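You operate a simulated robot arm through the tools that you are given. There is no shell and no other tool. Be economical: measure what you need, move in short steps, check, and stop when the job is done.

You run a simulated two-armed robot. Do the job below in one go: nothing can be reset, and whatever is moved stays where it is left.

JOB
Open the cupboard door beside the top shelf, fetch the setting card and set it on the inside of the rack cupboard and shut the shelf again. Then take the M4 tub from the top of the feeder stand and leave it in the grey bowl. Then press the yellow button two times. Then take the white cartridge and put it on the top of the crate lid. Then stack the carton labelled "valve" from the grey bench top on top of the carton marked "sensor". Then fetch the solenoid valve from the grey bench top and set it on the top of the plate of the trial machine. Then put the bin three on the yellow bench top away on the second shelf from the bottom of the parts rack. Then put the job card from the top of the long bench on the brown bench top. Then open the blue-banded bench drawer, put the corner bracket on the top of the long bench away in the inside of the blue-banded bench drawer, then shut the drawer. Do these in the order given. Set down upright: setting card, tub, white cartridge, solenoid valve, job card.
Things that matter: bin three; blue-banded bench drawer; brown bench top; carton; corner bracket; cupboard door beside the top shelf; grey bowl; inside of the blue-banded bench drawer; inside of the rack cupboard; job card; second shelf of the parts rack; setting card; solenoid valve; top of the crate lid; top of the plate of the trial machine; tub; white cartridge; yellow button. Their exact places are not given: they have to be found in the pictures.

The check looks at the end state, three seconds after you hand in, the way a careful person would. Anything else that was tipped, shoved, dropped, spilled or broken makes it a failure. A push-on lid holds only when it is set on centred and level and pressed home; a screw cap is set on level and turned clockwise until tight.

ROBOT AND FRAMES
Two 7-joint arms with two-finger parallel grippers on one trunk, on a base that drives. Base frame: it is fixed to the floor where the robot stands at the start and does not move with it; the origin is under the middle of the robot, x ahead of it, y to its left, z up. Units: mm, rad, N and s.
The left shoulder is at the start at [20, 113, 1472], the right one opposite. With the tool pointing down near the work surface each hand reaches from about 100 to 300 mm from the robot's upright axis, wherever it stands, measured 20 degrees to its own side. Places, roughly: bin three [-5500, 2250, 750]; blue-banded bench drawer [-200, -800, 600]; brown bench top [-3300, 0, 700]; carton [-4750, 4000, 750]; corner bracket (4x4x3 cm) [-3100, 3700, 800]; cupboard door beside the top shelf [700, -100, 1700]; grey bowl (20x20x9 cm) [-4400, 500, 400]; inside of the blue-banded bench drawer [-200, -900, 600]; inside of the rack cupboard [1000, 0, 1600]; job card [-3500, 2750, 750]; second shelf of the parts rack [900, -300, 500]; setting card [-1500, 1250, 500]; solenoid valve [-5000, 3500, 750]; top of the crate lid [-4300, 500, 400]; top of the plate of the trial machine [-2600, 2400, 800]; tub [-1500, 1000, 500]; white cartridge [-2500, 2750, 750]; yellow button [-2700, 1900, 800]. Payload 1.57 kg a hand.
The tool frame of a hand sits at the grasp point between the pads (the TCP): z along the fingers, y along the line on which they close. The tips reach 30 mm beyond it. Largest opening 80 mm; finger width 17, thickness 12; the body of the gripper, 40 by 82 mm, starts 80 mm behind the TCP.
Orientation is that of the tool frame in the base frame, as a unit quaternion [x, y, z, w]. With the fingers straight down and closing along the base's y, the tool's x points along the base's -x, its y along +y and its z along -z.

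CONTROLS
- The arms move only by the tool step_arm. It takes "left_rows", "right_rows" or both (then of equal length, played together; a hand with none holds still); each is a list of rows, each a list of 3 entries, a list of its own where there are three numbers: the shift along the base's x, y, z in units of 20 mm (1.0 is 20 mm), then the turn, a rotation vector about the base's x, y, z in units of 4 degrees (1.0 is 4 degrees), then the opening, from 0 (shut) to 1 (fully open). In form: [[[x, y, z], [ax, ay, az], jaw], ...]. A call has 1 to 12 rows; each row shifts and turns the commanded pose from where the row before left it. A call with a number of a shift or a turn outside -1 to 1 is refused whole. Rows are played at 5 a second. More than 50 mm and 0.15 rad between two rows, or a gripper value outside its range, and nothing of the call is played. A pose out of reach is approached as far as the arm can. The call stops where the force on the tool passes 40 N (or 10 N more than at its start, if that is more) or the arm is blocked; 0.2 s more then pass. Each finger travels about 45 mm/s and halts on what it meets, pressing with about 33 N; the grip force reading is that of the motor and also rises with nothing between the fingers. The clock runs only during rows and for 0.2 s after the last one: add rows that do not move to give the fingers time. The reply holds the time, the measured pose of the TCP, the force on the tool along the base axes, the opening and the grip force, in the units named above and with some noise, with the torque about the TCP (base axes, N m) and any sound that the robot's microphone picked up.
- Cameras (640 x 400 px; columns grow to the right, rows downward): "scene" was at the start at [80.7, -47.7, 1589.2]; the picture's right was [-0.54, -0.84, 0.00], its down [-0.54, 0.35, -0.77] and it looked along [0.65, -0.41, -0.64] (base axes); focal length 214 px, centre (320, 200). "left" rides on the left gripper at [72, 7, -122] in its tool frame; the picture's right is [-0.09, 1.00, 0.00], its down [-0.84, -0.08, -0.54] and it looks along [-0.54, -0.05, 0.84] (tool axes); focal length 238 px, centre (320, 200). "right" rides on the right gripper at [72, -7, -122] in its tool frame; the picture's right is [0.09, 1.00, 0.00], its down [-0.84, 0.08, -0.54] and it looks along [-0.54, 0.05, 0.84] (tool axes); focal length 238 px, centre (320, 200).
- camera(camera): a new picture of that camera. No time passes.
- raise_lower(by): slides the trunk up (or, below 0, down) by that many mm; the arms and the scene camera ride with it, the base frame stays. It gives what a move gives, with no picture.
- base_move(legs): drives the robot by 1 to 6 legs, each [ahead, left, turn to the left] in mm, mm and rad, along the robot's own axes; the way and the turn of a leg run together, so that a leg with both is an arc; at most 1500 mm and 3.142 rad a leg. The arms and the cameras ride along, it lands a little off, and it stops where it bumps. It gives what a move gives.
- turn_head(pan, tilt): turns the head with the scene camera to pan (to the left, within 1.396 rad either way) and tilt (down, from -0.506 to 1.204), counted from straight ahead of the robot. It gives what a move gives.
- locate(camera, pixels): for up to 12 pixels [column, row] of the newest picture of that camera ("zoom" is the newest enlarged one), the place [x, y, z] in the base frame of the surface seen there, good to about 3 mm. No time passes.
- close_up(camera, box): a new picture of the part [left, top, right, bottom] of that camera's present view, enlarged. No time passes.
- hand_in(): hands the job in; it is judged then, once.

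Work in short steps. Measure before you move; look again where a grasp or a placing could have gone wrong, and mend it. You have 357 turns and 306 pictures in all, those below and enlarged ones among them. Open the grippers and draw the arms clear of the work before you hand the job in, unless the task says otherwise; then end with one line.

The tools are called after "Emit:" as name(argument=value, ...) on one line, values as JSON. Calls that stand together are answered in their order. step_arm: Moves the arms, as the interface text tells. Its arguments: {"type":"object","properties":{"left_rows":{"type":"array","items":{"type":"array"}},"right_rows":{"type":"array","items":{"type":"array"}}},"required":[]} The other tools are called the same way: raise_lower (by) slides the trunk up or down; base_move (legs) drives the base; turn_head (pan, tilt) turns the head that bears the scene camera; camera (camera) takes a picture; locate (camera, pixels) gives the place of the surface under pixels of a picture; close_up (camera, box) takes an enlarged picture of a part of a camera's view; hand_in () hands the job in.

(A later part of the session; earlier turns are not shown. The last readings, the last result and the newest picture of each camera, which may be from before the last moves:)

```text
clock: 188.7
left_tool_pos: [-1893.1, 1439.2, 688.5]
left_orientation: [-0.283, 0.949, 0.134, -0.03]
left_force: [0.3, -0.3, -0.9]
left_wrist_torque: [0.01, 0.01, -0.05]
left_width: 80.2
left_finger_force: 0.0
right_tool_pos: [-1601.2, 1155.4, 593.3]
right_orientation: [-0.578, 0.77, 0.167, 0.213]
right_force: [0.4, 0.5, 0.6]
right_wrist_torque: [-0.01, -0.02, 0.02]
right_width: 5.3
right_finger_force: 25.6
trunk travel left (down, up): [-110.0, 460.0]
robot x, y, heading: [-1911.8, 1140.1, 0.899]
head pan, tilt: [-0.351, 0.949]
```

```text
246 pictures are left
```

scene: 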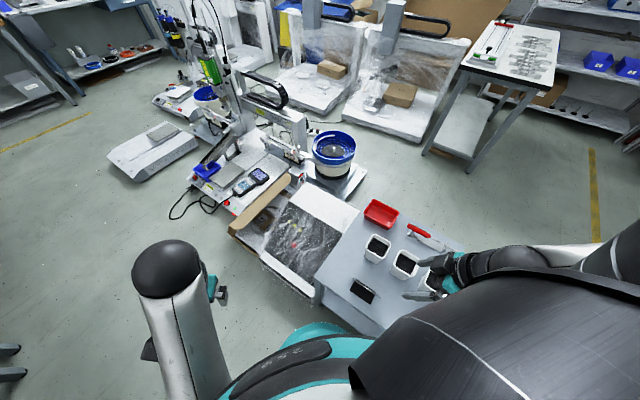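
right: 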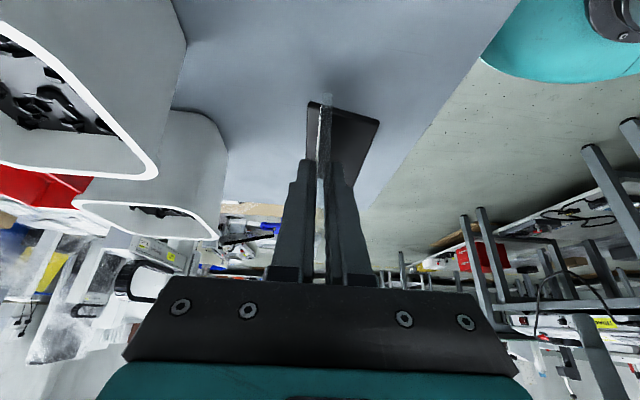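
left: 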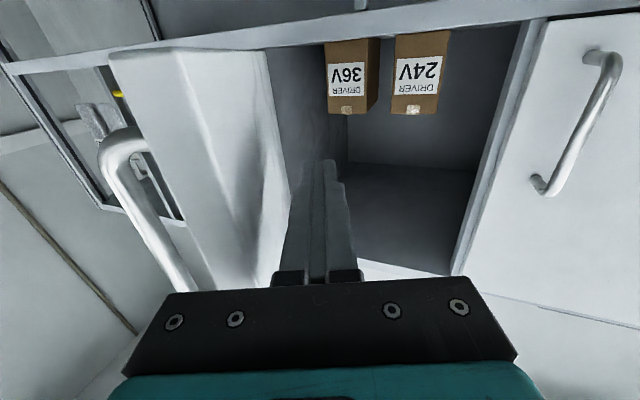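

Card gripped (5 mm wide, firm) and lifted. I raise the trunk fully and drive back around the stand to the rack.

Emit:
raise_lower(by=458)

Emit:
base_move(legs=[[-274, -41, 0], [0, 0, -1.2], [688, -362, 0], [1449, 51, 0]])

Emit:
turn_head(pan=0.0, tilt=0.15)

Emit:
camera(camera="scene")

Emit:
camera(camera="right")

```text
refused: 458 is not a number from -400 to 400
```

```text
clock: 204.1
left_tool_pos: [171.0, 78.7, 688.5]
left_orientation: [0.295, 0.946, 0.127, 0.049]
left_force: [0.0, 0.2, 0.5]
left_wrist_torque: [0.03, -0.02, -0.01]
left_width: 80.2
left_finger_force: 0.1
right_tool_pos: [18.7, -298.8, 593.3]
right_orientation: [-0.05, 0.961, 0.019, 0.27]
right_force: [0.0, 1.2, -0.6]
right_wrist_torque: [0.01, 0.02, -0.04]
right_width: 5.3
right_finger_force: 24.6
trunk travel left (down, up): [-110.0, 460.0]
robot x, y, heading: [-111.1, -18.1, -0.292]
head pan, tilt: [-0.351, 0.949]
```

```text
clock: 205.2
left_tool_pos: [170.8, 78.3, 686.9]
left_orientation: [0.296, 0.945, 0.128, 0.05]
left_force: [0.7, -0.4, -0.2]
left_wrist_torque: [0.02, 0.03, -0.03]
left_width: 80.0
left_finger_force: 0.1
right_tool_pos: [18.8, -300.4, 594.0]
right_orientation: [-0.051, 0.961, 0.02, 0.27]
right_force: [-0.7, -0.4, -0.7]
right_wrist_torque: [0.01, -0.01, -0.01]
right_width: 5.3
right_finger_force: 25.4
trunk travel left (down, up): [-110.0, 460.0]
robot x, y, heading: [-113.4, -19.2, -0.286]
head pan, tilt: [0.0, 0.15]
```

```text
245 pictures are left
```

scene: 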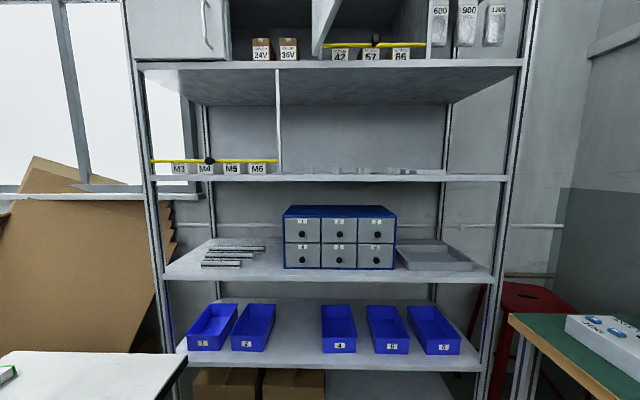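

```text
244 pictures are left
```

right: 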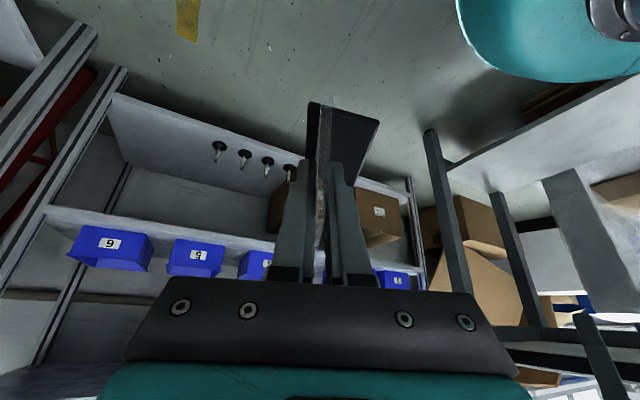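

The trunk raise was refused (limit ±400) but the drive went fine; the card is still held. I raise the trunk in two steps and re-look at the cupboard.

Emit:
raise_lower(by=400)

Emit:
raise_lower(by=55)

Emit:
turn_head(pan=0.0, tilt=0.0)

Emit:
camera(camera="scene")

```text
clock: 209.1
left_tool_pos: [170.7, 77.4, 1087.2]
left_orientation: [0.295, 0.946, 0.128, 0.05]
left_force: [0.2, 0.4, 1.0]
left_wrist_torque: [-0.04, 0.02, 0.0]
left_width: 80.1
left_finger_force: 0.0
right_tool_pos: [18.5, -300.1, 993.6]
right_orientation: [-0.05, 0.961, 0.02, 0.27]
right_force: [-0.6, 0.1, 0.1]
right_wrist_torque: [-0.03, 0.04, 0.01]
right_width: 5.5
right_finger_force: 25.9
trunk travel left (down, up): [-510.0, 60.0]
robot x, y, heading: [-115.3, -18.0, -0.283]
head pan, tilt: [0.0, 0.15]
```

```text
clock: 210.0
left_tool_pos: [170.2, 77.1, 1143.7]
left_orientation: [0.296, 0.945, 0.127, 0.051]
left_force: [-0.4, -0.3, 1.7]
left_wrist_torque: [0.01, -0.01, -0.02]
left_width: 79.9
left_finger_force: 0.1
right_tool_pos: [18.4, -300.1, 1048.6]
right_orientation: [-0.05, 0.961, 0.019, 0.27]
right_force: [-0.5, 0.5, -0.8]
right_wrist_torque: [0.01, 0.03, 0.01]
right_width: 5.2
right_finger_force: 25.3
trunk travel left (down, up): [-565.0, 5.0]
robot x, y, heading: [-112.3, -15.7, -0.288]
head pan, tilt: [0.0, 0.15]
```

```text
clock: 210.7
left_tool_pos: [170.8, 77.8, 1144.0]
left_orientation: [0.295, 0.946, 0.127, 0.05]
left_force: [0.0, 0.3, 0.7]
left_wrist_torque: [0.04, -0.01, 0.03]
left_width: 80.0
left_finger_force: 0.1
right_tool_pos: [20.3, -300.4, 1048.6]
right_orientation: [-0.051, 0.961, 0.02, 0.27]
right_force: [1.2, -0.2, -1.3]
right_wrist_torque: [-0.01, 0.03, 0.02]
right_width: 5.2
right_finger_force: 25.7
trunk travel left (down, up): [-565.0, 5.0]
robot x, y, heading: [-113.4, -15.8, -0.289]
head pan, tilt: [0.0, 0.0]
```

```text
243 pictures are left
```

scene: 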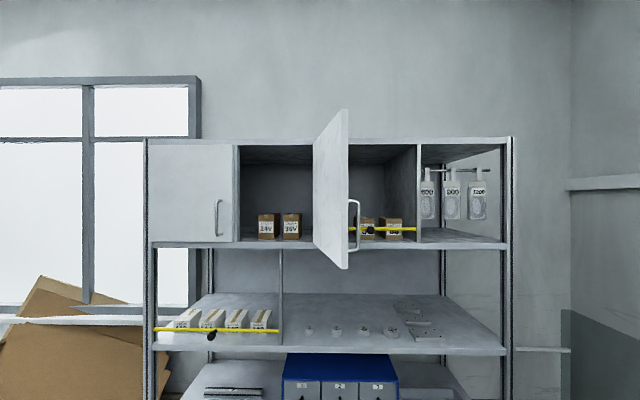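

The opening lies between columns 240 and 315. Measuring the shelf surface, front edge, top and boxes.

Emit:
locate(camera="scene", pixels=[[250, 242], [305, 243], [249, 238], [280, 241], [266, 215], [291, 215], [266, 238], [270, 143], [270, 150], [345, 120], [344, 262], [316, 140]])

Emit:
close_up(camera="scene", box=[225, 130, 365, 255])

```text
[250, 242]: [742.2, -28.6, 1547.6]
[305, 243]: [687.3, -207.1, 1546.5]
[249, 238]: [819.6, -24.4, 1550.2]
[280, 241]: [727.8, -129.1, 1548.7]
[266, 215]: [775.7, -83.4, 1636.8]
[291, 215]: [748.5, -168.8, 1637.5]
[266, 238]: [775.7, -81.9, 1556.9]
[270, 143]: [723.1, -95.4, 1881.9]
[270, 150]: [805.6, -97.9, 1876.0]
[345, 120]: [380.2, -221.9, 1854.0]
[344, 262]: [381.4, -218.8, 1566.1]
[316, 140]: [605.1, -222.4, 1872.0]
```

```text
3.20 times, centred on (295, 192) of scene
```

zoom: 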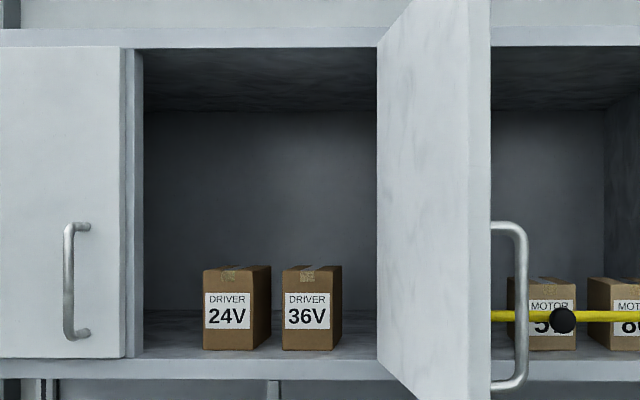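

Shelf surface z≈1550; boxes stand ~48 mm behind the front edge. I measure the left gap beside the 24V box more precisely.

Emit:
locate(camera="zoom", pixels=[[143, 300], [143, 200], [150, 345], [160, 350], [204, 345], [268, 345], [284, 345], [335, 345], [203, 290], [190, 340], [360, 352], [372, 345]])

```text
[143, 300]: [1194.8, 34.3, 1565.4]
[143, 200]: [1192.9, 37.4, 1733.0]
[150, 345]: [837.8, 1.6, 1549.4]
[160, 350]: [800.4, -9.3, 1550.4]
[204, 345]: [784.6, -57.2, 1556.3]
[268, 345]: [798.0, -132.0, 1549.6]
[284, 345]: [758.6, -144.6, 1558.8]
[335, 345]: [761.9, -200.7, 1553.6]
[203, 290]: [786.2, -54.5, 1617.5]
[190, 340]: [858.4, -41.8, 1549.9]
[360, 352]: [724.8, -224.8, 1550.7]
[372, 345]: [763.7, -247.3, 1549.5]
```

The open door would obstruct the right forearm at the cupboard, so the left arm should do the placing. I'll hand the card over via the white table on the left; first I look at that table.

Emit:
turn_head(pan=0.75, tilt=0.8)

Emit:
camera(camera="scene")

```text
clock: 211.9
left_tool_pos: [169.9, 77.8, 1143.2]
left_orientation: [0.295, 0.946, 0.127, 0.05]
left_force: [-0.2, -0.3, -0.9]
left_wrist_torque: [0.0, 0.0, -0.02]
left_width: 79.8
left_finger_force: 0.1
right_tool_pos: [19.2, -300.1, 1049.6]
right_orientation: [-0.05, 0.961, 0.019, 0.27]
right_force: [0.5, 0.6, -0.7]
right_wrist_torque: [0.01, 0.0, 0.0]
right_width: 5.3
right_finger_force: 25.3
trunk travel left (down, up): [-565.0, 5.0]
robot x, y, heading: [-111.6, -17.2, -0.288]
head pan, tilt: [0.75, 0.799]
```

```text
241 pictures are left
```

scene: 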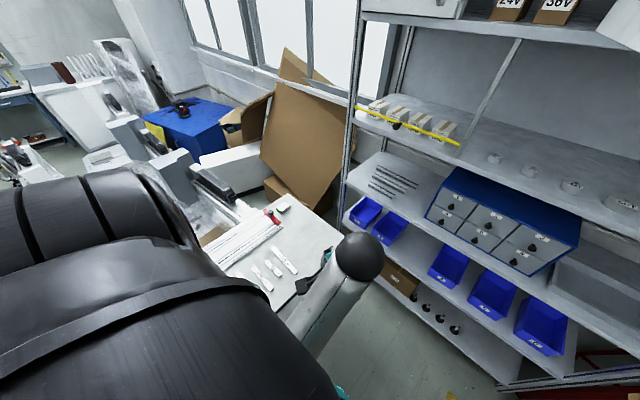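

The table's right/near corner area around (310,235) is free. I locate strips, edges and the free area.

Emit:
locate(camera="scene", pixels=[[283, 208], [345, 237], [295, 265], [268, 285], [290, 295], [310, 230], [325, 245], [275, 270], [285, 250], [272, 218]])

```text
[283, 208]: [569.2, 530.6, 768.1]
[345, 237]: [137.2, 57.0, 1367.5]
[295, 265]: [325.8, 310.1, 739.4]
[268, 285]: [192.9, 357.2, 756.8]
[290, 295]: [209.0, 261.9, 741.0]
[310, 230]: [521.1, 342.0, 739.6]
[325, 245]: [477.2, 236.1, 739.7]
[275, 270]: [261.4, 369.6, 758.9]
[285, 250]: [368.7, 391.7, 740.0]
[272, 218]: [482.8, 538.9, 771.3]
```

I'll place the card at about (452,226) on the table, standing at (367,-46) facing it. Lower the trunk 150, turn and drive there.

Emit:
raise_lower(by=-150)

Emit:
base_move(legs=[[0, 0, 1.89], [-56, -470, 0]])

Emit:
turn_head(pan=-0.3, tilt=1.0)

Emit:
camera(camera="scene")

```text
clock: 213.6
left_tool_pos: [170.5, 77.8, 993.5]
left_orientation: [0.295, 0.946, 0.127, 0.05]
left_force: [0.2, 0.0, -0.2]
left_wrist_torque: [-0.01, -0.03, 0.03]
left_width: 80.1
left_finger_force: 0.1
right_tool_pos: [19.2, -299.7, 898.6]
right_orientation: [-0.05, 0.961, 0.019, 0.27]
right_force: [0.0, 0.3, -0.2]
right_wrist_torque: [0.01, 0.04, -0.02]
right_width: 5.4
right_finger_force: 25.8
trunk travel left (down, up): [-415.0, 155.0]
robot x, y, heading: [-115.9, -17.2, -0.287]
head pan, tilt: [0.75, 0.799]
```

```text
clock: 220.4
left_tool_pos: [73.9, 189.0, 990.3]
left_orientation: [-0.594, 0.794, 0.11, -0.07]
left_force: [0.5, 0.7, -0.2]
left_wrist_torque: [0.0, 0.02, 0.0]
left_width: 80.2
left_finger_force: 0.1
right_tool_pos: [473.7, 162.9, 902.6]
right_orientation: [0.804, -0.528, -0.234, -0.141]
right_force: [0.6, -0.6, -0.8]
right_wrist_torque: [-0.03, 0.0, -0.02]
right_width: 5.1
right_finger_force: 25.6
trunk travel left (down, up): [-415.0, 155.0]
robot x, y, heading: [262.4, -53.5, 1.599]
head pan, tilt: [0.75, 0.799]
stopped in leg 2: the robot was blocked; the commanded pose is now the measured one
```

```text
clock: 221.8
left_tool_pos: [74.3, 189.9, 989.3]
left_orientation: [-0.592, 0.795, 0.11, -0.071]
left_force: [-0.5, 0.2, -0.3]
left_wrist_torque: [0.0, 0.0, -0.01]
left_width: 80.1
left_finger_force: 0.1
right_tool_pos: [474.4, 162.7, 901.7]
right_orientation: [0.803, -0.53, -0.234, -0.143]
right_force: [-0.2, -0.2, -0.7]
right_wrist_torque: [-0.03, -0.04, 0.02]
right_width: 5.4
right_finger_force: 25.7
trunk travel left (down, up): [-415.0, 155.0]
robot x, y, heading: [262.6, -53.3, 1.597]
head pan, tilt: [-0.3, 1.0]
```

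```text
240 pictures are left
```

scene: 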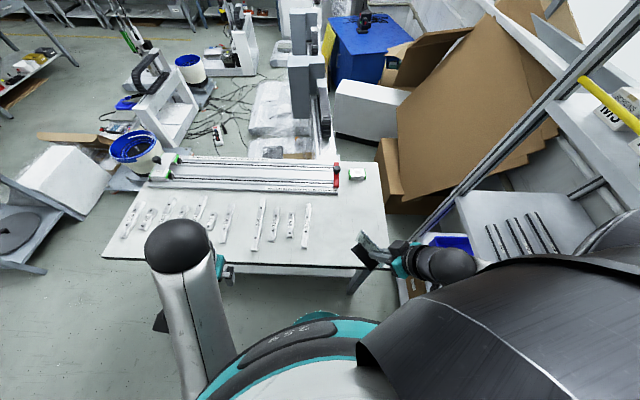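

The drive stopped at x=262, likely the right elbow near the rack. I back off 40 mm left and measure the table's free area and strips in this view.

Emit:
base_move(legs=[[0, 50, 0]])

Emit:
camera(camera="scene")

Emit:
locate(camera="scene", pixels=[[320, 245], [300, 240], [310, 205], [345, 215], [345, 262], [395, 235], [355, 240], [320, 265]])

```text
clock: 222.7
left_tool_pos: [34.7, 184.0, 992.6]
left_orientation: [-0.592, 0.795, 0.115, -0.072]
left_force: [-0.1, 0.3, -0.2]
left_wrist_torque: [-0.04, -0.07, 0.01]
left_width: 80.0
left_finger_force: 0.1
right_tool_pos: [433.0, 159.1, 901.3]
right_orientation: [0.801, -0.529, -0.24, -0.141]
right_force: [-0.9, 0.3, -0.8]
right_wrist_torque: [-0.03, -0.06, -0.04]
right_width: 5.3
right_finger_force: 25.3
trunk travel left (down, up): [-415.0, 155.0]
robot x, y, heading: [214.8, -53.7, 1.597]
head pan, tilt: [-0.3, 1.0]
```

```text
239 pictures are left
```

scene: 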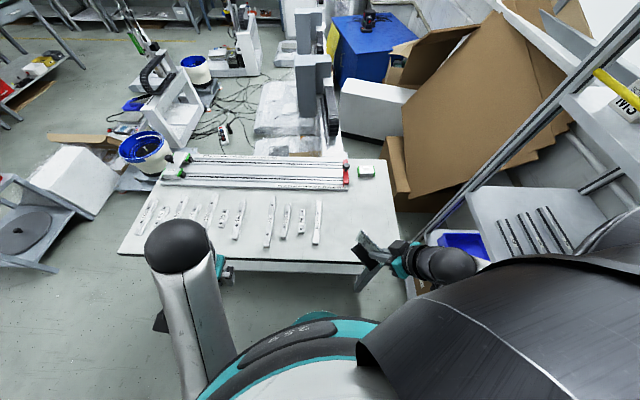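

```text
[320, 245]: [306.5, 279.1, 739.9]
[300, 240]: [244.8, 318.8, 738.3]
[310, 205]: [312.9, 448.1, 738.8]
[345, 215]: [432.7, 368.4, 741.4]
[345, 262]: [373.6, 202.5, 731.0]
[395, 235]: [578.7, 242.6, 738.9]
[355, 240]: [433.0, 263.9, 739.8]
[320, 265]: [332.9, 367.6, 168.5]
```

Free area spans roughly x 340–470 near the front edge. I drive 50 mm closer, then yaw the card to point straight over the table while centring at (395,250).

Emit:
base_move(legs=[[50, 0, 0]])

Emit:
step_arm(right_rows=[[[-0.15, 0.17, 0], [0, 0, -0.9], 0], [[-0.15, 0.17, 0], [0, 0, -0.9], 0], [[-0.15, 0.17, 0], [0, 0, -0.9], 0], [[-0.15, 0.17, 0], [0, 0, -0.9], 0], [[-0.15, 0.17, 0], [0, 0, -0.9], 0], [[-0.15, 0.17, 0], [0, 0, -0.9], 0], [[-0.15, 0.17, 0], [0, 0, -0.9], 0], [[-0.15, 0.17, 0], [0, 0, -0.9], 0], [[-0.15, 0.17, 0], [0, 0, -0.9], 0], [[-0.15, 0.17, 0], [0, 0, -0.9], 0], [[-0.15, 0.17, 0], [0, 0, -0.9], 0], [[-0.15, 0.17, 0], [0, 0, -0.9], 0]])

Emit:
camera(camera="right")

```text
clock: 223.6
left_tool_pos: [34.9, 234.2, 993.0]
left_orientation: [-0.592, 0.794, 0.114, -0.074]
left_force: [0.6, 0.0, 0.1]
left_wrist_torque: [0.0, 0.0, -0.01]
left_width: 79.8
left_finger_force: 0.0
right_tool_pos: [434.4, 208.7, 900.0]
right_orientation: [0.801, -0.53, -0.24, -0.141]
right_force: [0.4, 0.5, 0.2]
right_wrist_torque: [-0.03, -0.01, 0.02]
right_width: 5.4
right_finger_force: 25.5
trunk travel left (down, up): [-415.0, 155.0]
robot x, y, heading: [212.2, -8.6, 1.596]
head pan, tilt: [-0.3, 1.0]
```

```text
clock: 226.2
left_tool_pos: [35.6, 234.4, 992.9]
left_orientation: [-0.592, 0.794, 0.116, -0.073]
left_force: [0.2, -0.3, 0.0]
left_wrist_torque: [0.0, 0.04, 0.0]
left_width: 79.9
left_finger_force: 0.1
right_tool_pos: [515.4, 145.5, 893.5]
right_orientation: [-0.55, 0.787, 0.178, 0.213]
right_force: [0.6, -0.1, -0.9]
right_wrist_torque: [-0.02, 0.01, -0.03]
right_width: 5.4
right_finger_force: 25.5
right hand out of reach, approached as far as the arm can: row 4, 5, 6, 7, 8, 9, 10, 11, 12
trunk travel left (down, up): [-415.0, 155.0]
robot x, y, heading: [215.9, -6.8, 1.593]
head pan, tilt: [-0.3, 1.0]
```

```text
238 pictures are left
```

right: 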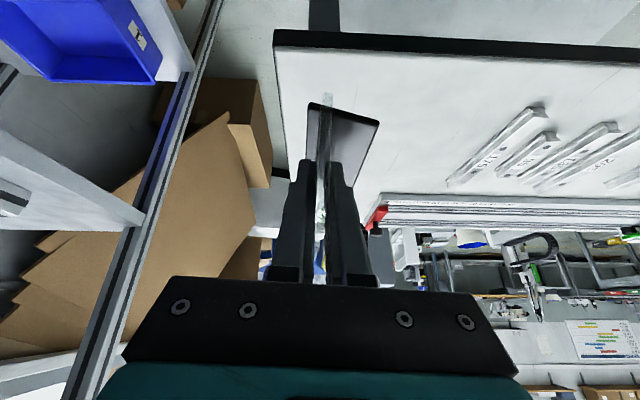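

The right hand naturally points inward; so I'll set the card with its plate parallel to the table edge. I undo the yaw, then turn the base to heading 2.41 and shift to (383,-45).

Emit:
step_arm(right_rows=[[[-0.34, 0.26, 0], [0, 0, 0.9], 0], [[-0.34, 0.26, 0], [0, 0, 0.9], 0], [[-0.34, 0.26, 0], [0, 0, 0.9], 0], [[-0.34, 0.26, 0], [0, 0, 0.9], 0], [[-0.34, 0.26, 0], [0, 0, 0.9], 0], [[-0.34, 0.26, 0], [0, 0, 0.9], 0], [[-0.34, 0.26, 0], [0, 0, 0.9], 0], [[-0.34, 0.26, 0], [0, 0, 0.9], 0], [[-0.34, 0.26, 0.1], [0, 0, 0.9], 0], [[-0.34, 0.26, 0.1], [0, 0, 0.9], 0], [[-0.34, 0.26, 0.1], [0, 0, 0.9], 0], [[-0.34, 0.26, 0], [0, 0, 0.9], 0]])

Emit:
base_move(legs=[[-20, 0, 0.815], [-130, -90, 0]])

Emit:
camera(camera="right")

```text
clock: 228.8
left_tool_pos: [35.5, 234.3, 993.8]
left_orientation: [-0.592, 0.794, 0.116, -0.074]
left_force: [-1.4, -0.1, 0.4]
left_wrist_torque: [0.05, 0.0, -0.02]
left_width: 79.9
left_finger_force: 0.2
right_tool_pos: [432.6, 206.6, 900.3]
right_orientation: [0.802, -0.529, -0.24, -0.14]
right_force: [-0.2, 0.0, -0.5]
right_wrist_torque: [-0.03, -0.04, 0.0]
right_width: 5.4
right_finger_force: 25.7
trunk travel left (down, up): [-415.0, 155.0]
robot x, y, heading: [213.4, -5.8, 1.601]
head pan, tilt: [-0.3, 1.0]
```

```text
clock: 232.3
left_tool_pos: [83.2, -7.7, 994.7]
left_orientation: [0.854, -0.501, -0.079, 0.113]
left_force: [0.0, -0.6, -0.3]
left_wrist_torque: [-0.01, 0.02, 0.01]
left_width: 79.7
left_finger_force: 0.2
right_tool_pos: [379.0, 259.1, 901.2]
right_orientation: [0.944, -0.175, -0.277, -0.036]
right_force: [-0.2, 0.7, 0.4]
right_wrist_torque: [0.04, 0.0, -0.02]
right_width: 5.6
right_finger_force: 25.2
trunk travel left (down, up): [-415.0, 155.0]
robot x, y, heading: [380.8, -42.8, 2.396]
head pan, tilt: [-0.3, 1.0]
```

```text
237 pictures are left
```

right: 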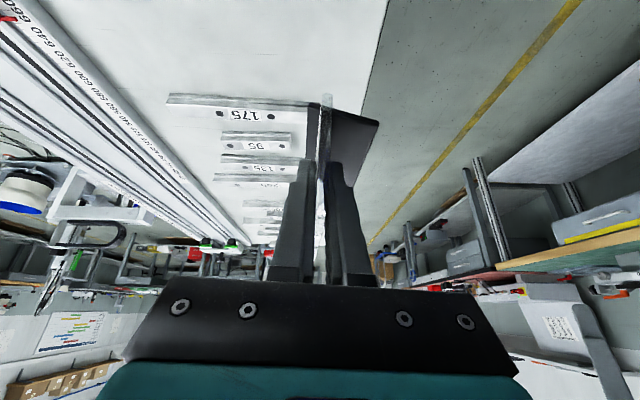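

The hand is at (379,259,901) pointing along the edge. The "175" strip may be below the card's far end; I measure its end and the table edge in the wrist view.

Emit:
locate(camera="right", pixels=[[295, 104], [305, 102], [175, 99], [340, 80], [375, 40], [285, 135], [320, 60], [368, 130], [340, 150]])

```text
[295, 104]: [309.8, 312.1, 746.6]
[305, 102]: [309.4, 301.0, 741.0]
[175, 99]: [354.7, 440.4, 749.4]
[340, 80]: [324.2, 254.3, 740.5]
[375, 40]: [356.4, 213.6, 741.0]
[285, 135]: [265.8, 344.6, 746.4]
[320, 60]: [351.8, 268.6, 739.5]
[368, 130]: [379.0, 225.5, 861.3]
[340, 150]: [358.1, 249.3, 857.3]
```

Strip end is ~25 mm from the card's far end; I shift 30 mm away along the edge, lower by trunk 100 mm, then step down gently to contact.

Emit:
step_arm(right_rows=[[[0.7, -0.22, 0], [0, 0, 0], 0], [[0.7, -0.22, 0], [0, 0, 0], 0]])

Emit:
raise_lower(by=-98)

Emit:
step_arm(right_rows=[[[0, 0, -0.2], [0, 0, 0], 0], [[0, 0, -0.2], [0, 0, 0], 0], [[0, 0, -0.15], [0, 0, 0], 0]])

Emit:
camera(camera="right")

```text
clock: 232.9
left_tool_pos: [83.0, -7.8, 993.4]
left_orientation: [0.855, -0.501, -0.078, 0.113]
left_force: [0.5, -0.7, 0.6]
left_wrist_torque: [0.0, 0.01, 0.0]
left_width: 79.9
left_finger_force: 0.0
right_tool_pos: [406.0, 251.1, 900.8]
right_orientation: [0.944, -0.175, -0.276, -0.035]
right_force: [-0.1, 0.5, -0.8]
right_wrist_torque: [0.04, -0.01, -0.02]
right_width: 5.6
right_finger_force: 25.1
trunk travel left (down, up): [-415.0, 155.0]
robot x, y, heading: [380.4, -44.4, 2.4]
head pan, tilt: [-0.3, 1.0]
```

```text
clock: 234.2
left_tool_pos: [83.5, -8.4, 894.3]
left_orientation: [0.855, -0.5, -0.078, 0.112]
left_force: [-0.1, -1.0, 0.1]
left_wrist_torque: [-0.02, 0.0, 0.01]
left_width: 79.8
left_finger_force: 0.2
right_tool_pos: [406.2, 250.8, 802.9]
right_orientation: [0.945, -0.176, -0.275, -0.036]
right_force: [-0.1, -0.6, -0.4]
right_wrist_torque: [0.03, -0.04, -0.03]
right_width: 5.6
right_finger_force: 25.8
trunk travel left (down, up): [-317.0, 253.0]
robot x, y, heading: [381.0, -45.2, 2.4]
head pan, tilt: [-0.3, 1.0]
```

```text
clock: 235.0
left_tool_pos: [83.5, -8.5, 896.8]
left_orientation: [0.855, -0.5, -0.079, 0.113]
left_force: [-0.4, 0.2, -0.6]
left_wrist_torque: [0.0, 0.01, 0.01]
left_width: 80.0
left_finger_force: 0.0
right_tool_pos: [402.1, 250.8, 794.2]
right_orientation: [0.943, -0.174, -0.28, -0.037]
right_force: [0.8, 0.0, 29.3]
right_wrist_torque: [0.05, -0.52, 0.0]
right_width: 5.4
right_finger_force: 25.5
trunk travel left (down, up): [-317.0, 253.0]
robot x, y, heading: [378.9, -48.1, 2.398]
head pan, tilt: [-0.3, 1.0]
```

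```text
236 pictures are left
```

right: 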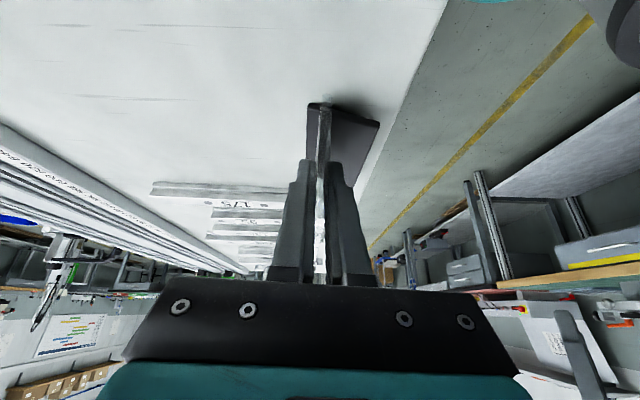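

Contact (29 N) on the table. I relieve slightly, open a little, and withdraw along the finger axis.

Emit:
step_arm(right_rows=[[[0, 0, 0.1], [0, 0, 0], 0], [[0, 0, 0], [0, 0, 0], 0.1], [[0, 0, 0], [0, 0, 0], 0.2], [[0, 0, 0], [0, 0, 0], 0.35], [[0.25, -0.08, 0.42], [0, 0, 0], 0.35], [[0.5, -0.16, 0.84], [0, 0, 0], 0.35], [[0.5, -0.16, 0.84], [0, 0, 0], 0.35], [[0.5, -0.16, 0.84], [0, 0, 0], 0.5], [[0.5, -0.16, 0.84], [0, 0, 0], 0.5]])

Emit:
camera(camera="right")

```text
clock: 237.0
left_tool_pos: [81.2, -5.8, 894.5]
left_orientation: [0.855, -0.501, -0.076, 0.113]
left_force: [-0.7, 0.2, 0.1]
left_wrist_torque: [0.01, 0.01, 0.0]
left_width: 79.7
left_finger_force: 0.0
right_tool_pos: [419.5, 244.6, 853.7]
right_orientation: [0.945, -0.175, -0.274, -0.036]
right_force: [-0.5, 0.1, -0.5]
right_wrist_torque: [0.02, -0.03, 0.01]
right_width: 40.2
right_finger_force: 0.1
right hand out of reach, approached as far as the arm can: row 8, 9
trunk travel left (down, up): [-317.0, 253.0]
robot x, y, heading: [383.2, -48.8, 2.399]
head pan, tilt: [-0.3, 1.0]
```

```text
235 pictures are left
```

right: 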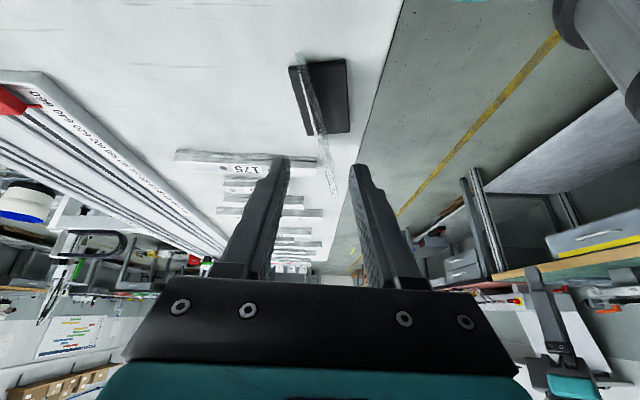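

The card stands upright on the table. I measure its position.

Emit:
locate(camera="right", pixels=[[296, 62], [303, 80], [315, 120], [325, 155], [333, 192], [345, 65], [348, 128], [310, 132]])

Emit:
close_up(camera="right", box=[260, 40, 380, 210])

```text
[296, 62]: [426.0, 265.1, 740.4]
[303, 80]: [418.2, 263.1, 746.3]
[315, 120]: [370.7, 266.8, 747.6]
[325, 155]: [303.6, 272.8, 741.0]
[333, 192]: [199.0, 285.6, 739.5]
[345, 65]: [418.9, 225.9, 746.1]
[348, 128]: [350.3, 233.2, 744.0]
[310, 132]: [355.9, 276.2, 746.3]
```

```text
2.35 times, centred on (320, 125) of right
```

zoom: 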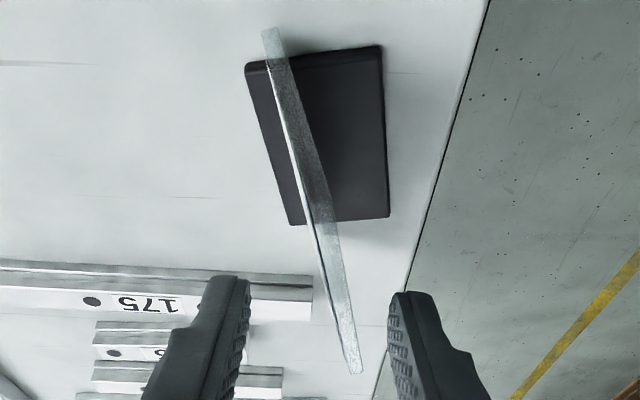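

Card foot centre ≈(386,250), plate direction ≈171°. I raise the trunk 150, back away, turn to heading 0.26 and approach so the left hand can take the west end.

Emit:
raise_lower(by=150)

Emit:
base_move(legs=[[205, 121, 0], [0, 0, -2.14], [78, -33, 0]])

Emit:
camera(camera="left")

```text
clock: 238.8
left_tool_pos: [84.8, -8.4, 1045.4]
left_orientation: [0.854, -0.501, -0.077, 0.114]
left_force: [-0.3, -0.1, -0.1]
left_wrist_torque: [0.02, -0.02, -0.02]
left_width: 79.9
left_finger_force: 0.1
right_tool_pos: [423.5, 242.5, 1004.0]
right_orientation: [0.945, -0.175, -0.276, -0.035]
right_force: [-0.1, 0.5, -0.1]
right_wrist_torque: [0.0, 0.03, -0.02]
right_width: 39.8
right_finger_force: 0.0
trunk travel left (down, up): [-467.0, 103.0]
robot x, y, heading: [378.6, -47.1, 2.397]
head pan, tilt: [-0.3, 1.0]
```

```text
clock: 246.3
left_tool_pos: [426.1, 222.5, 1045.7]
left_orientation: [0.03, 0.99, 0.136, 0.014]
left_force: [0.3, -0.3, 1.0]
left_wrist_torque: [0.03, 0.02, 0.03]
left_width: 80.2
left_finger_force: 0.0
right_tool_pos: [451.5, -198.5, 1003.8]
right_orientation: [-0.298, 0.913, 0.101, 0.259]
right_force: [-0.5, -0.4, 0.2]
right_wrist_torque: [0.01, 0.03, 0.0]
right_width: 40.3
right_finger_force: 0.0
trunk travel left (down, up): [-467.0, 103.0]
robot x, y, heading: [233.4, -6.2, 0.258]
head pan, tilt: [-0.3, 1.0]
```

```text
233 pictures are left
```

left: 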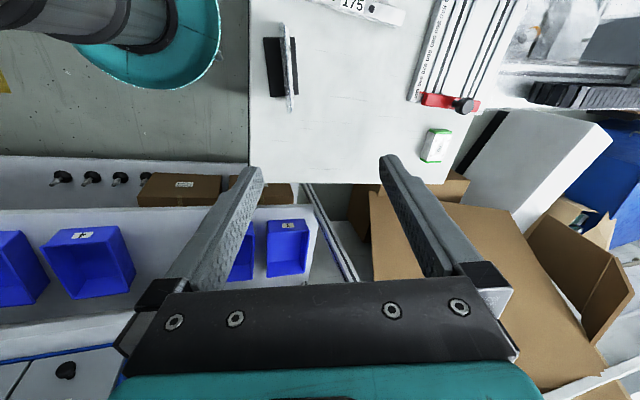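

The left hand is above the card area; card visible at (285,68) in its view. I measure the plate in this view.

Emit:
locate(camera="left", pixels=[[284, 30], [287, 65], [291, 105], [266, 60], [280, 95], [296, 80], [296, 45]])

Emit:
close_up(camera="left", box=[245, 10, 335, 125])

```text
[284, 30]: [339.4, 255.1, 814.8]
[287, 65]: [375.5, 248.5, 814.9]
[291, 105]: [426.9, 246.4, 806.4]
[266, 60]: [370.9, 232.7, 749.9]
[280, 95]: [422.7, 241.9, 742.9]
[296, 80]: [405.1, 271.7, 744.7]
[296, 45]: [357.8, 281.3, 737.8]
```

```text
3.48 times, centred on (290, 68) of left
```

zoom: 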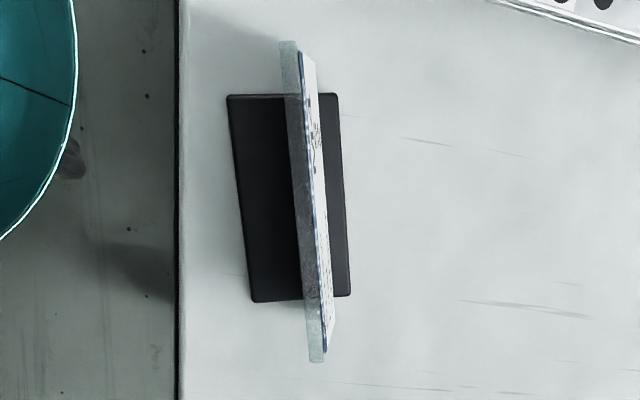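

Plate top runs from (339,255) to (427,246) at z≈815. I lower the trunk 80 mm, then tilt the left hand toward the plate and go to a pre-grasp at its west end.

Emit:
raise_lower(by=-80)

Emit:
step_arm(left_rows=[[[-0.49, 0.14, -0.4], [-0.195, -0.683, -0.307], 1], [[-0.49, 0.14, -0.4], [-0.195, -0.683, -0.307], 1], [[-0.49, 0.14, -0.4], [-0.195, -0.683, -0.307], 1], [[-0.49, 0.14, -0.4], [-0.195, -0.683, -0.307], 1], [[-0.49, 0.14, -0.4], [-0.195, -0.683, -0.307], 1], [[-0.49, 0.14, -0.4], [-0.195, -0.683, -0.307], 1], [[-0.49, 0.14, -0.4], [-0.195, -0.683, -0.307], 1], [[-0.49, 0.14, -0.4], [-0.195, -0.683, -0.307], 1], [[-0.49, 0.14, -0.4], [-0.195, -0.683, -0.307], 1], [[-0.49, 0.14, -0.4], [-0.195, -0.683, -0.307], 1]])

Emit:
camera(camera="left")

```text
clock: 247.5
left_tool_pos: [425.1, 221.7, 965.5]
left_orientation: [0.031, 0.99, 0.136, 0.014]
left_force: [0.5, -0.5, 0.2]
left_wrist_torque: [-0.02, -0.02, 0.04]
left_width: 80.0
left_finger_force: 0.0
right_tool_pos: [451.6, -200.1, 924.0]
right_orientation: [-0.298, 0.913, 0.101, 0.259]
right_force: [0.3, -0.2, 0.4]
right_wrist_torque: [0.0, -0.01, -0.02]
right_width: 40.0
right_finger_force: 0.1
trunk travel left (down, up): [-387.0, 183.0]
robot x, y, heading: [232.7, -5.0, 0.255]
head pan, tilt: [-0.3, 1.0]
```

```text
clock: 249.7
left_tool_pos: [326.2, 250.8, 883.5]
left_orientation: [0.1, 0.957, 0.071, 0.264]
left_force: [0.4, 0.2, -0.2]
left_wrist_torque: [0.02, -0.02, 0.0]
left_width: 80.1
left_finger_force: 0.1
right_tool_pos: [450.2, -199.6, 923.9]
right_orientation: [-0.298, 0.913, 0.101, 0.259]
right_force: [-1.2, 0.6, -1.1]
right_wrist_torque: [0.02, 0.02, -0.02]
right_width: 39.9
right_finger_force: 0.1
trunk travel left (down, up): [-387.0, 183.0]
robot x, y, heading: [234.1, -4.6, 0.255]
head pan, tilt: [-0.3, 1.0]
```

```text
231 pictures are left
```

left: 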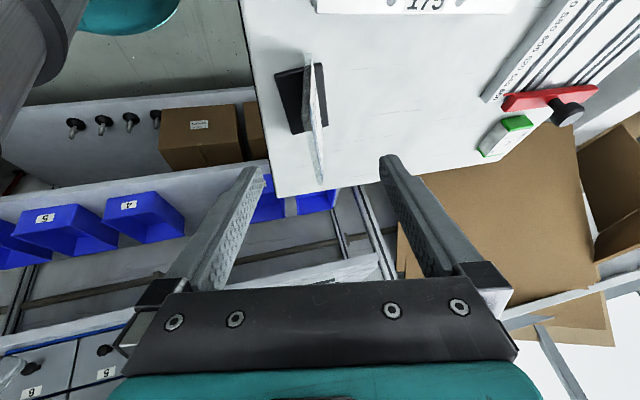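

Perfectly tracked. Now descend and advance along the finger axis onto the plate's west end, then inspect.

Emit:
step_arm(left_rows=[[[0.05, 0, -0.9], [0, 0, 0], 0.8], [[0.05, 0, -0.9], [0, 0, 0], 0.6], [[0.45, 0.08, -0.74], [0, 0, 0], 0.6], [[0.45, 0.08, -0.74], [0, 0, 0], 0.6], [[0.45, 0.08, -0.74], [0, 0, 0], 0.6]])

Emit:
close_up(camera="left", box=[200, 50, 440, 280])

```text
clock: 250.9
left_tool_pos: [355.0, 256.0, 803.7]
left_orientation: [0.101, 0.957, 0.071, 0.263]
left_force: [-1.1, 0.4, -0.6]
left_wrist_torque: [0.01, -0.01, -0.01]
left_width: 48.0
left_finger_force: 0.0
right_tool_pos: [451.7, -198.2, 922.8]
right_orientation: [-0.298, 0.913, 0.1, 0.259]
right_force: [-0.3, 0.4, 0.0]
right_wrist_torque: [-0.04, 0.01, -0.01]
right_width: 39.9
right_finger_force: 0.0
trunk travel left (down, up): [-387.0, 183.0]
robot x, y, heading: [231.5, -7.6, 0.254]
head pan, tilt: [-0.3, 1.0]
```

```text
1.74 times, centred on (320, 165) of left
```

zoom: 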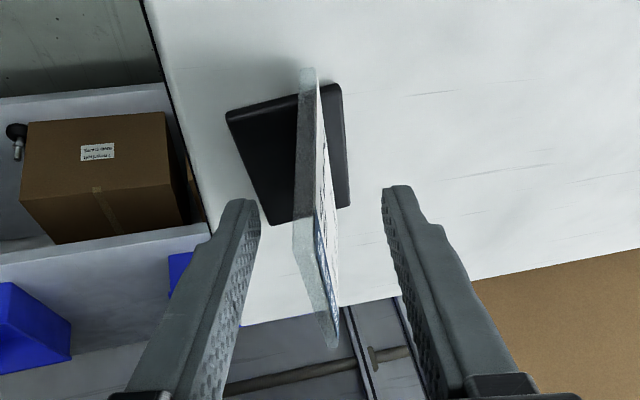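

Plate centred and parallel. One more step in, then grip and lift.

Emit:
step_arm(left_rows=[[[0.4, 0.05, -0.7], [0, 0, 0], 0.6], [[0, 0, 0], [0, 0, 0], 0.2], [[0, 0, 0], [0, 0, 0], 0], [[0, 0, 0], [0, 0, 0], 0], [[0, 0, 0], [0, 0, 0], 0], [[0, 0, 0], [0, 0, 0], 0], [[0, 0, 0.5], [0, 0, 0], 0], [[0, 0, 0.5], [0, 0, 0], 0]])

Emit:
camera(camera="left")

```text
clock: 252.7
left_tool_pos: [363.8, 256.1, 810.2]
left_orientation: [0.101, 0.957, 0.071, 0.263]
left_force: [-0.3, 0.0, 0.0]
left_wrist_torque: [0.04, -0.03, -0.01]
left_width: 5.5
left_finger_force: 25.6
right_tool_pos: [451.0, -199.0, 923.2]
right_orientation: [-0.299, 0.913, 0.101, 0.258]
right_force: [0.0, 0.1, -0.2]
right_wrist_torque: [0.05, -0.01, 0.0]
right_width: 39.9
right_finger_force: 0.1
trunk travel left (down, up): [-387.0, 183.0]
robot x, y, heading: [231.8, -6.2, 0.255]
head pan, tilt: [-0.3, 1.0]
```

```text
229 pictures are left
```

left: 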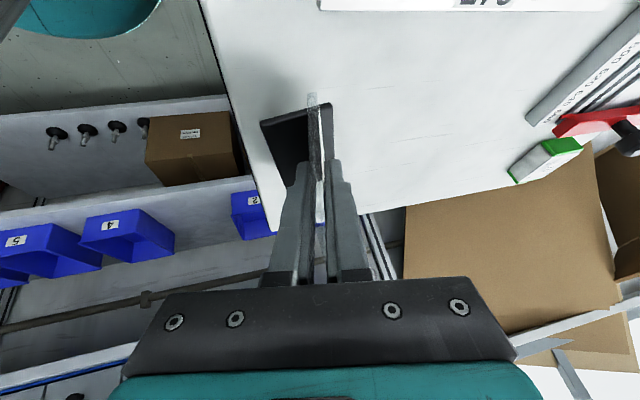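

The left hand holds the card with its correct lean. The free right hand will first push the door wider open; I raise the trunk, reposition, and bring the right hand up pointing forward.

Emit:
raise_lower(by=180)

Emit:
base_move(legs=[[-146, -38, 0], [0, 0, -0.255]])

Emit:
step_arm(right_rows=[[[1, 0, 1], [0.41, -0.91, 0], 0], [[1, 0, 1], [0.41, -0.91, 0], 0], [[1, 0, 1], [0.41, -0.91, 0], 0], [[1, 0, 1], [0.41, -0.91, 0], 0], [[1, 0, 1], [0.41, -0.91, 0], 0], [[1, 0, 1], [0.41, -0.91, 0], 0], [[1, 0, 1], [0.41, -0.91, 0], 0], [[1, 0, 1], [0.41, -0.91, 0], 0], [[1, 0, 1], [0.41, -0.91, 0], 0], [[1, 0, 1], [0.41, -0.91, 0], 0], [[0.5, 0, 1], [0.41, -0.91, 0], 0], [[0, 0, 1], [0.41, -0.91, 0], 0]])

Emit:
step_arm(right_rows=[[[0, 0.5, 1], [0.41, -0.91, 0], 0], [[0, 0.5, 1], [0.41, -0.91, 0], 0], [[0, 0.5, 1], [0.41, -0.91, 0], 0], [[0, 1, 1], [0, 0, -1], 0], [[0, 1, 1], [0, 0, -1], 0], [[0, 1, 1], [0, 0, -1], 0], [[0, 1, 1], [0, 0, -1], 0], [[0, 1, 1], [0, 0, -1], 0], [[0, 1, 1], [0, 0, -1], 0], [[0, 1, 1], [0, 0, 0], 0], [[0, 0, 1], [0, 0, 0], 0], [[0, 0, 1], [0, 0, 0], 0]])

```text
clock: 254.7
left_tool_pos: [363.8, 257.1, 990.1]
left_orientation: [0.101, 0.957, 0.07, 0.263]
left_force: [-0.2, -0.2, -0.3]
left_wrist_torque: [-0.03, 0.02, -0.02]
left_width: 5.6
left_finger_force: 25.8
right_tool_pos: [450.9, -200.3, 1103.1]
right_orientation: [-0.298, 0.913, 0.101, 0.26]
right_force: [-0.5, 0.1, -0.5]
right_wrist_torque: [-0.01, -0.02, -0.01]
right_width: 39.9
right_finger_force: 0.1
trunk travel left (down, up): [-567.0, 3.0]
robot x, y, heading: [229.0, -6.0, 0.254]
head pan, tilt: [-0.3, 1.0]
```

```text
clock: 256.9
left_tool_pos: [296.3, 142.3, 990.6]
left_orientation: [0.219, 0.937, 0.038, 0.27]
left_force: [-0.4, -0.2, -1.1]
left_wrist_torque: [0.05, 0.04, 0.0]
left_width: 5.6
left_finger_force: 25.2
right_tool_pos: [266.9, -318.9, 1103.4]
right_orientation: [-0.183, 0.943, 0.068, 0.27]
right_force: [-0.4, 0.8, -0.7]
right_wrist_torque: [0.01, 0.02, -0.02]
right_width: 40.2
right_finger_force: 0.0
trunk travel left (down, up): [-567.0, 3.0]
robot x, y, heading: [105.1, -78.1, 0.006]
head pan, tilt: [-0.3, 1.0]
```

```text
clock: 259.6
left_tool_pos: [295.8, 142.8, 989.4]
left_orientation: [0.219, 0.937, 0.038, 0.27]
left_force: [0.1, 0.2, -0.9]
left_wrist_torque: [-0.02, -0.02, 0.01]
left_width: 5.4
left_finger_force: 25.5
right_tool_pos: [476.7, -321.4, 1344.5]
right_orientation: [-0.146, 0.751, 0.151, 0.626]
right_force: [-0.6, -0.5, -0.2]
right_wrist_torque: [0.03, -0.03, -0.01]
right_width: 0.1
right_finger_force: 21.9
trunk travel left (down, up): [-567.0, 3.0]
robot x, y, heading: [101.7, -78.2, 0.005]
head pan, tilt: [-0.3, 1.0]
```

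```text
clock: 262.1
left_tool_pos: [297.0, 142.5, 990.0]
left_orientation: [0.219, 0.937, 0.038, 0.27]
left_force: [0.2, 1.2, -1.0]
left_wrist_torque: [0.03, -0.01, 0.02]
left_width: 5.2
left_finger_force: 25.5
right_tool_pos: [558.8, -271.1, 1514.5]
right_orientation: [-0.015, 0.693, 0.069, 0.717]
right_force: [0.3, 0.4, 0.3]
right_wrist_torque: [-0.01, 0.01, 0.0]
right_width: 0.1
right_finger_force: 21.3
right hand out of reach, approached as far as the arm can: row 4, 5, 6, 7, 8, 9, 10, 12
trunk travel left (down, up): [-567.0, 3.0]
robot x, y, heading: [103.2, -76.7, 0.006]
head pan, tilt: [-0.3, 1.0]
```

The hand is at (559,-271,1514), below and right of the door. I drive back 100 mm, move the hand left under the door, raise it, and then sweep right.

Emit:
base_move(legs=[[-110, 0, 0]])

Emit:
step_arm(right_rows=[[[0, 1, 0], [0, 0, 0], 0], [[0, 1, 0], [0, 0, 0], 0], [[0, 1, 0], [0, 0, 0], 0], [[0, 1, 0], [0, 0, 0], 0], [[0, 1, 0], [0, 0, 0], 0], [[0, 1, 0], [0, 0, 0], 0], [[0, 1, 0.5], [0, 0, 0], 0], [[0, 0, 1], [0, 0, 0], 0], [[0, 0, 1], [0, 0, 0], 0], [[0, 0, 1], [0, 0, 0], 0], [[0, 0, 1], [0, 0, 0], 0], [[0, 0, 1], [0, 0, 0], 0]])

Emit:
turn_head(pan=0.0, tilt=0.1)

Emit:
camera(camera="scene")

```text
clock: 263.3
left_tool_pos: [186.8, 143.0, 990.3]
left_orientation: [0.22, 0.936, 0.038, 0.27]
left_force: [-0.3, 0.1, -0.8]
left_wrist_torque: [0.01, 0.0, -0.01]
left_width: 5.5
left_finger_force: 25.6
right_tool_pos: [447.0, -272.3, 1514.7]
right_orientation: [-0.015, 0.693, 0.068, 0.717]
right_force: [0.1, -0.1, 0.0]
right_wrist_torque: [-0.01, -0.01, 0.02]
right_width: 0.0
right_finger_force: 21.1
trunk travel left (down, up): [-567.0, 3.0]
robot x, y, heading: [-6.7, -77.2, 0.008]
head pan, tilt: [-0.3, 1.0]
```

```text
clock: 265.9
left_tool_pos: [186.4, 143.1, 990.8]
left_orientation: [0.22, 0.936, 0.038, 0.271]
left_force: [0.1, -0.5, -0.6]
left_wrist_torque: [0.01, 0.0, -0.01]
left_width: 5.4
left_finger_force: 25.2
right_tool_pos: [448.4, -274.1, 1612.4]
right_orientation: [-0.015, 0.694, 0.069, 0.717]
right_force: [-0.2, -0.2, -0.1]
right_wrist_torque: [0.01, -0.05, 0.04]
right_width: 0.0
right_finger_force: 21.1
right hand out of reach, approached as far as the arm can: row 1, 2, 3, 4, 5, 6, 7
trunk travel left (down, up): [-567.0, 3.0]
robot x, y, heading: [-9.7, -76.7, 0.006]
head pan, tilt: [-0.3, 1.0]
```

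```text
clock: 267.1
left_tool_pos: [187.2, 143.4, 990.8]
left_orientation: [0.221, 0.937, 0.037, 0.269]
left_force: [0.3, 0.0, -1.6]
left_wrist_torque: [-0.02, 0.04, -0.02]
left_width: 5.5
left_finger_force: 25.2
right_tool_pos: [447.8, -272.6, 1612.7]
right_orientation: [-0.015, 0.694, 0.068, 0.717]
right_force: [0.3, 0.4, 0.4]
right_wrist_torque: [0.02, 0.03, 0.01]
right_width: 0.0
right_finger_force: 21.3
trunk travel left (down, up): [-567.0, 3.0]
robot x, y, heading: [-5.3, -80.6, 0.008]
head pan, tilt: [0.0, 0.099]
```

```text
228 pictures are left
```

scene: 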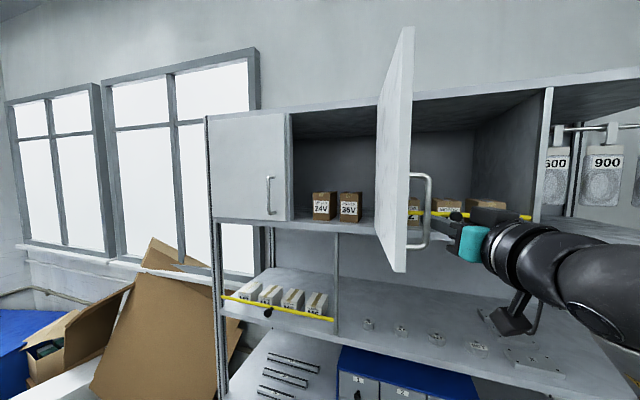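

The hand ended on the door's outer side. I lower it below the door, turn the base left 0.32 to pass under, raise it on the inner side.

Emit:
step_arm(right_rows=[[[0, 0, -1], [0, 0, 0], 0], [[0, 0, -1], [0, 0, 0], 0], [[0, 0, -1], [0, 0, 0], 0], [[0, 0, -1], [0, 0, 0], 0], [[0, 0, -1], [0, 0, 0], 0], [[0, 0, -1], [0, 0, 0], 0], [[0, 0, -0.8], [0, 0, 0], 0]])

Emit:
base_move(legs=[[0, 0, 0.36]])

Emit:
step_arm(right_rows=[[[0, 0, 1], [0, 0, 0], 0], [[0, 0, 1], [0, 0, 0], 0], [[0, 0, 1], [0, 0, 0], 0], [[0, 0, 1], [0, 0, 0], 0], [[0, 0, 1], [0, 0, 0], 0], [[0, 0, 1], [0, 0, 0], 0], [[0, 0, 1], [0, 0, 0], 0]])

Emit:
camera(camera="scene")

```text
clock: 268.7
left_tool_pos: [186.5, 143.0, 991.4]
left_orientation: [0.22, 0.937, 0.038, 0.27]
left_force: [0.1, -0.4, -0.6]
left_wrist_torque: [0.03, 0.0, 0.01]
left_width: 5.4
left_finger_force: 25.7
right_tool_pos: [448.7, -273.8, 1476.7]
right_orientation: [-0.016, 0.694, 0.069, 0.717]
right_force: [-0.4, 0.2, -0.7]
right_wrist_torque: [0.0, 0.0, 0.0]
right_width: 0.0
right_finger_force: 21.7
trunk travel left (down, up): [-567.0, 3.0]
robot x, y, heading: [-4.8, -81.0, 0.011]
head pan, tilt: [0.0, 0.099]
```

```text
clock: 270.3
left_tool_pos: [92.9, 196.4, 991.2]
left_orientation: [0.045, 0.961, 0.086, 0.258]
left_force: [-0.4, -0.1, 0.2]
left_wrist_torque: [-0.02, 0.01, -0.01]
left_width: 5.1
left_finger_force: 25.3
right_tool_pos: [487.6, -98.7, 1476.8]
right_orientation: [-0.143, 0.679, 0.2, 0.692]
right_force: [-0.2, 0.5, 0.5]
right_wrist_torque: [0.0, 0.0, 0.0]
right_width: 0.2
right_finger_force: 21.5
trunk travel left (down, up): [-567.0, 3.0]
robot x, y, heading: [-5.5, -83.4, 0.368]
head pan, tilt: [0.0, 0.099]
```

```text
clock: 271.2
left_tool_pos: [93.3, 195.6, 990.6]
left_orientation: [0.044, 0.961, 0.086, 0.259]
left_force: [-0.4, -0.6, -1.2]
left_wrist_torque: [-0.01, -0.02, 0.02]
left_width: 5.4
left_finger_force: 25.3
right_tool_pos: [486.9, -92.9, 1537.2]
right_orientation: [-0.145, 0.69, 0.202, 0.68]
right_force: [-3.0, 0.2, -8.5]
right_wrist_torque: [0.74, -0.79, -0.31]
right_width: 0.0
right_finger_force: 21.1
trunk travel left (down, up): [-567.0, 3.0]
robot x, y, heading: [-5.8, -80.8, 0.37]
head pan, tilt: [0.0, 0.099]
stopped in row 4 (right hand): the force on the tool passed its limit at 61 N (the readings are from after the stop); the commanded pose is now the measured one
```

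```text
227 pictures are left
```

scene: 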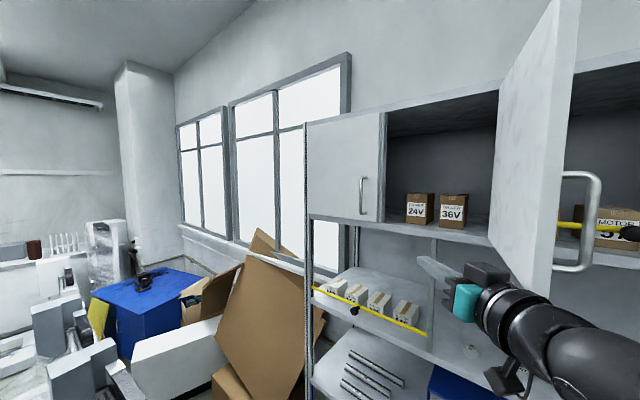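

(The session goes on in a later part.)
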